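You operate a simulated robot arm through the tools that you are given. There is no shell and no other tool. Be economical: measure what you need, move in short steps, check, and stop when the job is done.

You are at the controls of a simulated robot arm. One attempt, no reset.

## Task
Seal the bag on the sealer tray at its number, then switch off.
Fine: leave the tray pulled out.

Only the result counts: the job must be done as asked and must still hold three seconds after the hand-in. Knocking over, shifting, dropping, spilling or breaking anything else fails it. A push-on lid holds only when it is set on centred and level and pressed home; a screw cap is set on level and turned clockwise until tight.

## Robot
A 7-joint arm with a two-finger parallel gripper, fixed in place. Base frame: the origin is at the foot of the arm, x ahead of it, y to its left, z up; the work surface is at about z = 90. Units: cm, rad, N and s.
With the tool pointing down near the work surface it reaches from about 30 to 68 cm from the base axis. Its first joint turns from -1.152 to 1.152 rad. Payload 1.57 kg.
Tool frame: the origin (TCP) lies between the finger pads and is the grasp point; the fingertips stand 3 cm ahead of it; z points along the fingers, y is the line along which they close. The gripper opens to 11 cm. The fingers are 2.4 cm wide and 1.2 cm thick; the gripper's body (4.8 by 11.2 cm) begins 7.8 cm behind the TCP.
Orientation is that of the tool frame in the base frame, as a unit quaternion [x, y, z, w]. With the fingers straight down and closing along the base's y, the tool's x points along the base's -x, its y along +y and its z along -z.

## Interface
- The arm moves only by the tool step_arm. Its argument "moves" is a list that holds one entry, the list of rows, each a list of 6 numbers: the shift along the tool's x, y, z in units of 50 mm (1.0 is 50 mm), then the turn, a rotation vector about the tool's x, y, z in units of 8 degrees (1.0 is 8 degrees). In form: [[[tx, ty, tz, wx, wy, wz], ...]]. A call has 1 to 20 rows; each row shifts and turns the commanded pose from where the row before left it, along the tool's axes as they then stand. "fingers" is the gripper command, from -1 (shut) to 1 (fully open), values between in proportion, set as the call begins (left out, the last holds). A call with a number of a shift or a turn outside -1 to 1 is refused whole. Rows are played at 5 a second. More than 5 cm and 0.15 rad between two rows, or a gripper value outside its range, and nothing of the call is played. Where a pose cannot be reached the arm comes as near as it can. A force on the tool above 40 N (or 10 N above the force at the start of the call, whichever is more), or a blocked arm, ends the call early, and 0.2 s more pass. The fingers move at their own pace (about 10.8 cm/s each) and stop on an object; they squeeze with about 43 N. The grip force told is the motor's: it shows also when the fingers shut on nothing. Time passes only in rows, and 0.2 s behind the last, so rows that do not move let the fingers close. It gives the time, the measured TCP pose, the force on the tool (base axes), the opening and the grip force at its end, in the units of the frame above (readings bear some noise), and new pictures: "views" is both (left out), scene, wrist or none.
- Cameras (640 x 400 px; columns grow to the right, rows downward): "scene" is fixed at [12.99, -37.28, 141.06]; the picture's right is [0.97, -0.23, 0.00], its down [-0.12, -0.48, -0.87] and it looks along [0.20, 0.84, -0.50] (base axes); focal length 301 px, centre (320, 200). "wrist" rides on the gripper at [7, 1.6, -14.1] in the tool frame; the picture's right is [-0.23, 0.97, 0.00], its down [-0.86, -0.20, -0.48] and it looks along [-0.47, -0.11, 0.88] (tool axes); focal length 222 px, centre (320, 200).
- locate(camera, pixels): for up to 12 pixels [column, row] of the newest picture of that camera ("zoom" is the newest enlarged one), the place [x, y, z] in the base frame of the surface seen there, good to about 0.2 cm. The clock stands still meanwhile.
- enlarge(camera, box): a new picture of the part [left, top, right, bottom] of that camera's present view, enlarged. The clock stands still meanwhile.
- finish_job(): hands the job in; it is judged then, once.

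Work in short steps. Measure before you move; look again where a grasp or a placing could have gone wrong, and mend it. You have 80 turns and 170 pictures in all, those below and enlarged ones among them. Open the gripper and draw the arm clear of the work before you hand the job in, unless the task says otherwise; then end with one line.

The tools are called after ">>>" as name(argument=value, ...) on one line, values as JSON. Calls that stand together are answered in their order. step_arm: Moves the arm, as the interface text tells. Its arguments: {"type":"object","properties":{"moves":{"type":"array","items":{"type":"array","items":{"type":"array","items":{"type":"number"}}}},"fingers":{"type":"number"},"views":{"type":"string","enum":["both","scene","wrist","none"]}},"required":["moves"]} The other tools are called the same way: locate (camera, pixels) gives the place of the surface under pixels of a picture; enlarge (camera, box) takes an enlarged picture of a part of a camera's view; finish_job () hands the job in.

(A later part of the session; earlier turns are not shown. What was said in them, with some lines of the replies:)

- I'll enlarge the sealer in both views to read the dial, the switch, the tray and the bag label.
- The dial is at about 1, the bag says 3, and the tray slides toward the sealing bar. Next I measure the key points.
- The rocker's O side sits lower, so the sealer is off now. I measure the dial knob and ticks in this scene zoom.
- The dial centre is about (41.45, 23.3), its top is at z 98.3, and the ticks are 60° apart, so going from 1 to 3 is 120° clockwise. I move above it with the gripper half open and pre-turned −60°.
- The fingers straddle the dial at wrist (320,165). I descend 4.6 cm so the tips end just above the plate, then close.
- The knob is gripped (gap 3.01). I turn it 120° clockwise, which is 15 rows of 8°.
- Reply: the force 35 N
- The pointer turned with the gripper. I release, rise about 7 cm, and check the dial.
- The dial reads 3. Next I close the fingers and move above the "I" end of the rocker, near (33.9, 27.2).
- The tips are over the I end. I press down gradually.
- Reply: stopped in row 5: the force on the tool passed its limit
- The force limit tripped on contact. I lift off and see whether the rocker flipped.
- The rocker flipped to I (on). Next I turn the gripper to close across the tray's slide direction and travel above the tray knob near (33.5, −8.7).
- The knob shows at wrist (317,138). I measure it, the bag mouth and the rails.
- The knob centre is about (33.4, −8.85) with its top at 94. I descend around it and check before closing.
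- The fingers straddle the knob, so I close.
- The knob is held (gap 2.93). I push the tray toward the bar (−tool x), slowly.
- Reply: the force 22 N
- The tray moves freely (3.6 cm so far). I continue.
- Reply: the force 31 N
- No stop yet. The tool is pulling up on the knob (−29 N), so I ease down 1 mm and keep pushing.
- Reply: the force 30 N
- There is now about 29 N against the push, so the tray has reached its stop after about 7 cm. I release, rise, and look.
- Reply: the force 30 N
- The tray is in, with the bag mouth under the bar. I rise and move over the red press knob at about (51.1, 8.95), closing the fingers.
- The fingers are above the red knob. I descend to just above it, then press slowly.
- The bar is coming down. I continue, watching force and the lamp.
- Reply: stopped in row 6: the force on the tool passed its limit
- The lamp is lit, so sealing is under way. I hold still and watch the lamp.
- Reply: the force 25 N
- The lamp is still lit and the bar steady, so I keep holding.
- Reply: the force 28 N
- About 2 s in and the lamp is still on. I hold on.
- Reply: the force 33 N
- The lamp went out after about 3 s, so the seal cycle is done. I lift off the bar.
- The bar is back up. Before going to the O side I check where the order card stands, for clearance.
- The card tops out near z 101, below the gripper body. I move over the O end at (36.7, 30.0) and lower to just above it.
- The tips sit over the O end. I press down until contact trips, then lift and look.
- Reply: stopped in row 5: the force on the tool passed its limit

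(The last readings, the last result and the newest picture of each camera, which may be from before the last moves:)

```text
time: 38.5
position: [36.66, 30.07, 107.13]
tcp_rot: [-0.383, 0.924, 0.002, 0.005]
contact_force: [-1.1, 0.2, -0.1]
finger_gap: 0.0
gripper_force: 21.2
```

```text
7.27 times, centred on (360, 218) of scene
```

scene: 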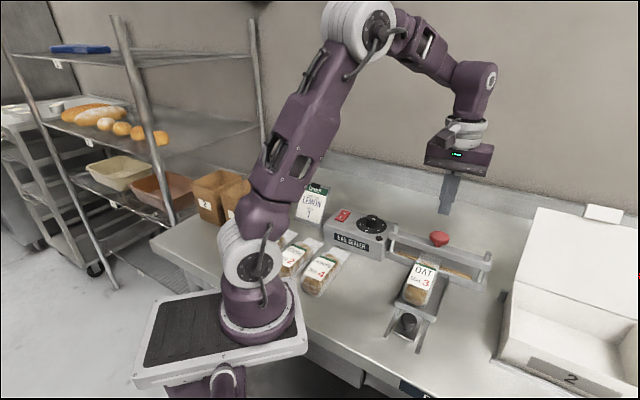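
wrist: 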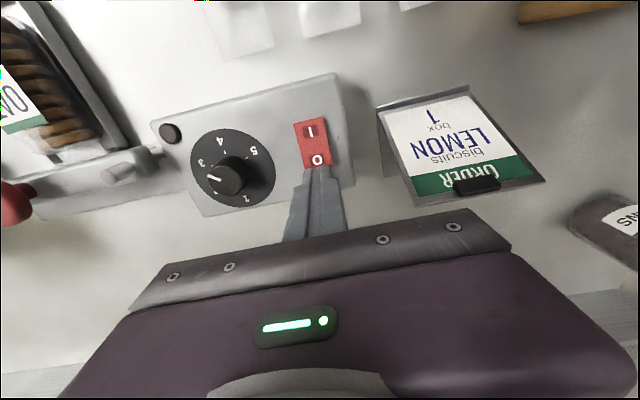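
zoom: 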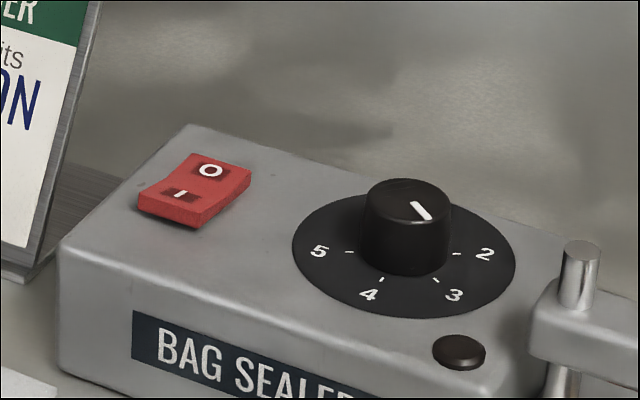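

The switch is off (O down). Having the tray pulled out is explicitly fine, so I go back to the tray knob near (38.5, −3.9) to draw it out again.

>>> step_arm(moves=[[[0, 0, -0.5, 0, 0, 0], [0.5675, -0.635, 0, 0, 0, 0], [0.5675, -0.635, 0, 0, 0, 0], [0.5675, -0.635, 0, 0, 0, 0], [0.5675, -0.635, 0, 0, 0, 0], [0.5675, -0.635, 0, 0, 0, 0], [0.5675, -0.635, 0, 0, 0, 0], [0.5675, -0.635, 0, 0, 0, 0], [0.5675, -0.635, 0, 0, 0, 0], [0, 0, 0, 0, 0, 0], [0, 0, 0, 0, 0, 0]]], fingers=-0.15, views="wrist")

>>> enlarge(camera="wrist", box=[270, 100, 370, 200])

>>> locate(camera="zoom", pixels=[[200, 160], [230, 160], [170, 160]])

```text
time: 40.9
position: [38.7, -4.01, 109.6]
tcp_rot: [-0.384, 0.923, 0.002, 0.006]
contact_force: [0.0, -0.7, 0.2]
finger_gap: 4.68
gripper_force: 0.1
```

wrist: 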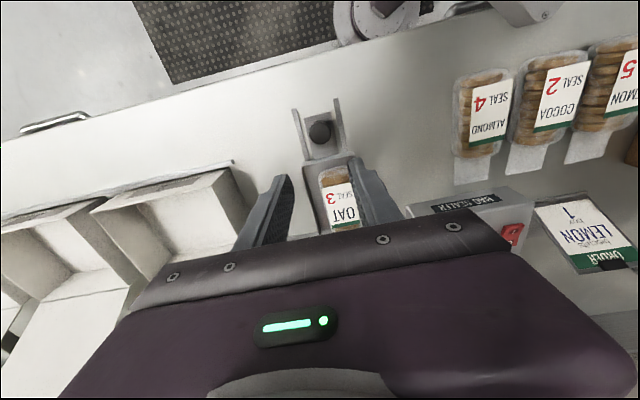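

```text
4.00 times, centred on (320, 150) of wrist
```

zoom: 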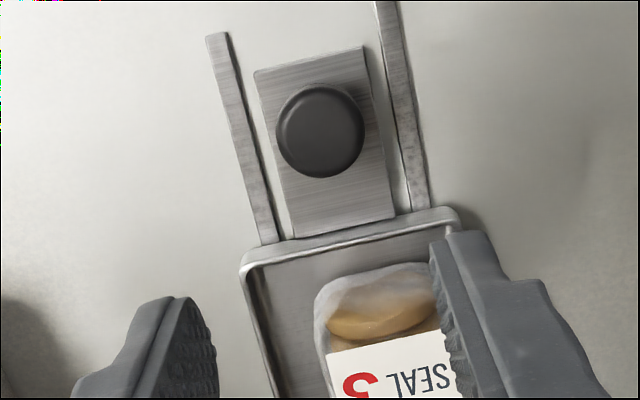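

```text
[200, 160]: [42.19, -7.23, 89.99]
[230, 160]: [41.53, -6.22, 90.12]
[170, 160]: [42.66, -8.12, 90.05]
```

The knob is at zoom (320,130). I locate it.

>>> locate(camera="zoom", pixels=[[320, 130], [290, 130], [350, 130], [320, 100], [320, 165], [335, 225]])

```text
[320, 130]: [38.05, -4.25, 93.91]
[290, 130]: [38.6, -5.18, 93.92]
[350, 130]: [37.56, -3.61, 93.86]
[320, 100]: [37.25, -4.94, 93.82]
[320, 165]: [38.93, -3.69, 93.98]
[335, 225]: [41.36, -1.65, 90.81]
```

I descend around the knob and close.

>>> step_arm(moves=[[[0.085, 0.01, 0.6, 0, 0, 0], [0, 0, 0.6, 0, 0, 0], [0, 0, 0.6, 0, 0, 0], [0, 0, 0.6, 0, 0, 0], [0, 0, 0.3, 0, 0, 0], [0, 0, 0.31, 0, 0, 0], [0, 0, 0, 0, 0, 0]]], fingers=-0.15, views="wrist")

>>> step_arm(moves=[[[0, 0, 0, 0, 0, 0], [0, 0, 0, 0, 0, 0], [0, 0, 0, 0, 0, 0]]], fingers=-1, views="wrist")

```text
time: 42.5
position: [38.27, -4.27, 94.42]
tcp_rot: [-0.383, 0.924, 0.002, 0.004]
contact_force: [0.3, 0.1, -0.3]
finger_gap: 4.67
gripper_force: 0.1
```

wrist: 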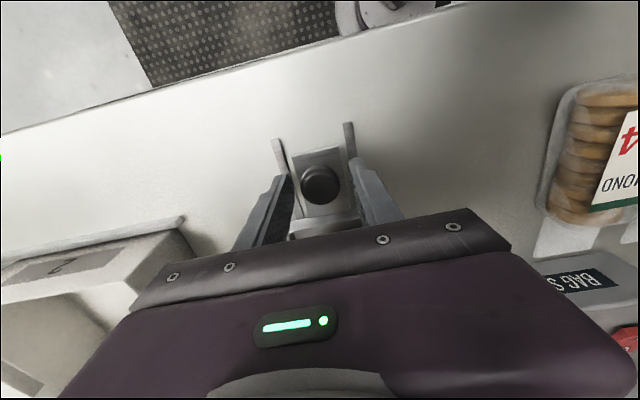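

```text
time: 43.3
position: [38.3, -4.26, 94.3]
tcp_rot: [-0.383, 0.924, 0.001, 0.004]
contact_force: [-2.3, 3.7, -8.3]
finger_gap: 2.91
gripper_force: 38.6
```

wrist: 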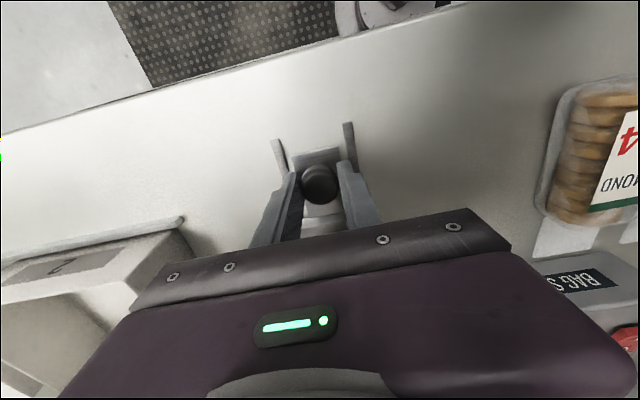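

The knob is held (2.91). I draw the tray back gently by about 6.5 cm.

>>> step_arm(moves=[[[0.1, 0, 0, 0, 0, 0], [0.1, 0, 0, 0, 0, 0], [0.1, 0, 0, 0, 0, 0], [0.1, 0, 0, 0, 0, 0], [0.1, 0, 0, 0, 0, 0], [0.1, 0, 0, 0, 0, 0], [0.1, 0, 0, 0, 0, 0], [0.1, 0, 0, 0, 0, 0], [0.1, 0, 0, 0, 0, 0], [0.1, 0, 0, 0, 0, 0], [0.1, 0, 0, 0, 0, 0], [0.1, 0, 0, 0, 0, 0], [0.1, 0, 0, 0, 0, 0], [0, 0, 0, 0, 0, 0]]], views="none")

>>> enlarge(camera="scene", box=[350, 220, 510, 370])

```text
time: 46.3
position: [33.79, -8.7, 94.38]
tcp_rot: [-0.384, 0.923, 0.003, 0.004]
contact_force: [-19.4, 25.2, -14.0]
finger_gap: 2.92
gripper_force: 38.9
```

```text
2.67 times, centred on (430, 295) of scene
```

zoom: 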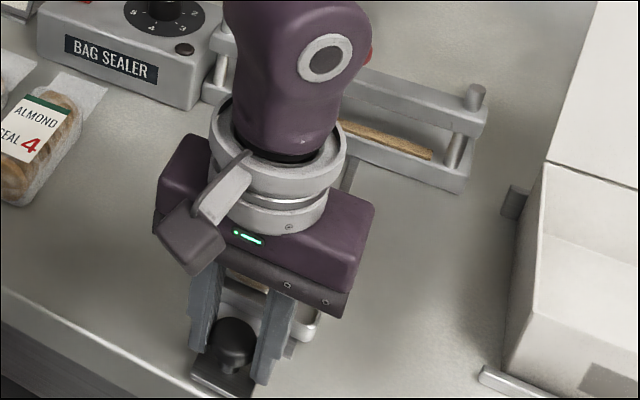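

The tray is out. I release, rise and move clear to the right, away from the bag, then check.

>>> step_arm(moves=[[[0, 0, 0, 0, 0, 0], [0, 0, 0, 0, 0, 0], [0, 0, -0.5, 0, 0, 0], [0, 0, -0.8, 0, 0, 0], [0, 0, -0.9, 0, 0, 0], [0, 0, -0.9, 0, 0, 0], [0, 0, -0.9, 0, 0, 0], [0, 0, 0, 0, 0, 0]]], fingers=-0.1, views="both")

>>> enlarge(camera="scene", box=[320, 200, 510, 370])

```text
time: 48.1
position: [33.97, -9.02, 114.52]
tcp_rot: [-0.383, 0.924, 0.002, 0.005]
contact_force: [0.2, 0.2, -0.2]
finger_gap: 4.97
gripper_force: 0.0
```

scene: 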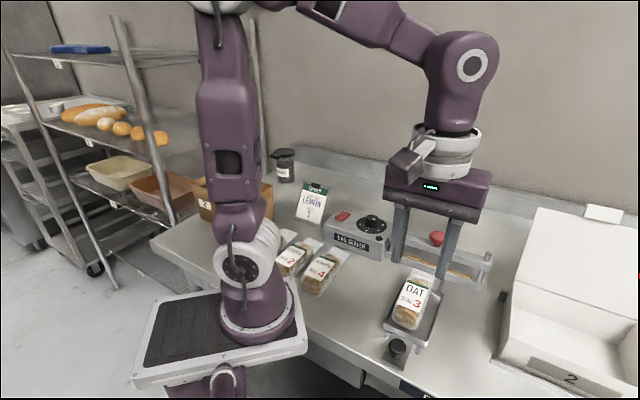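
wrist: 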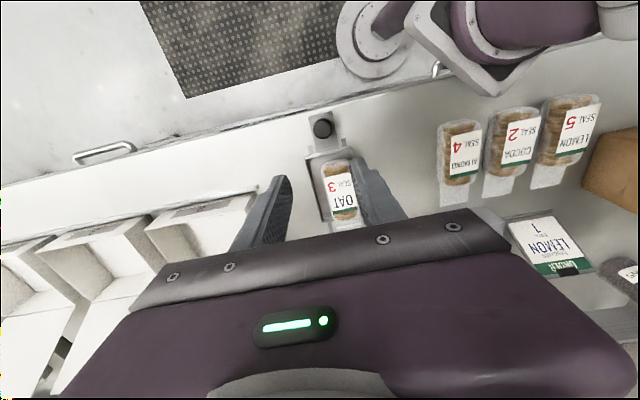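

```text
2.35 times, centred on (415, 285) of scene
```

zoom: 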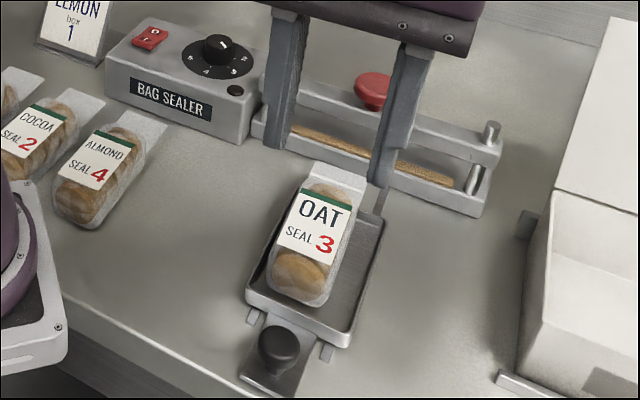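

The bag sits in the pulled-out tray. I check the seal line and switch, then open the gripper and finish.

>>> step_arm(moves=[[[0, 0, -0.8, 0, 0, 0], [0, 0, -0.8, 0, 0, 0], [0, 0, 0, 0, 0, 0]]], fingers=1, views="none")

>>> enlarge(camera="scene", box=[395, 255, 455, 295])

>>> enlarge(camera="scene", box=[325, 200, 395, 245])

```text
time: 48.9
position: [33.98, -9.2, 122.38]
tcp_rot: [-0.383, 0.924, 0.002, 0.005]
contact_force: [-0.4, -0.3, 0.8]
finger_gap: 11.01
gripper_force: 0.0
```

```text
10.00 times, centred on (425, 275) of scene
```

zoom: 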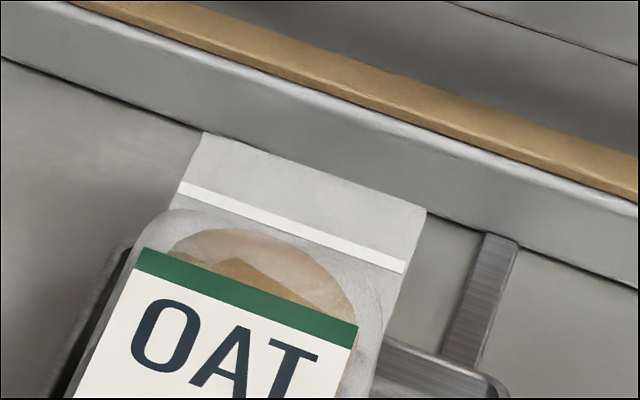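

```text
8.89 times, centred on (360, 222) of scene
```

zoom: 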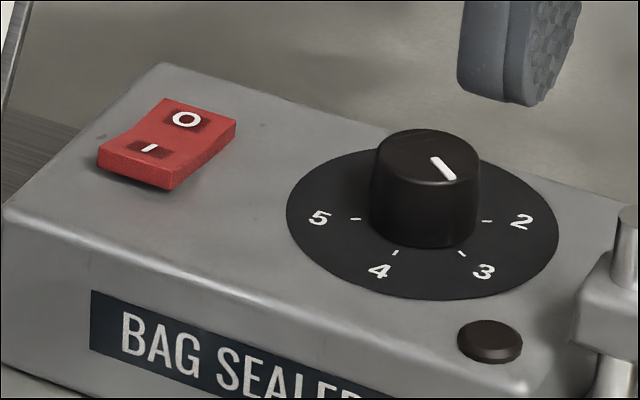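

A clean seal line shows across the bag mouth, the switch is at O, and the arm is clear with the gripper open. I hand the job in.

>>> finish_job()

```text
The job is handed in.
```

The oat bag is sealed at setting 3, with a clean seal line across its mouth; the sealer is switched off, the tray is pulled out, and the job is handed in.
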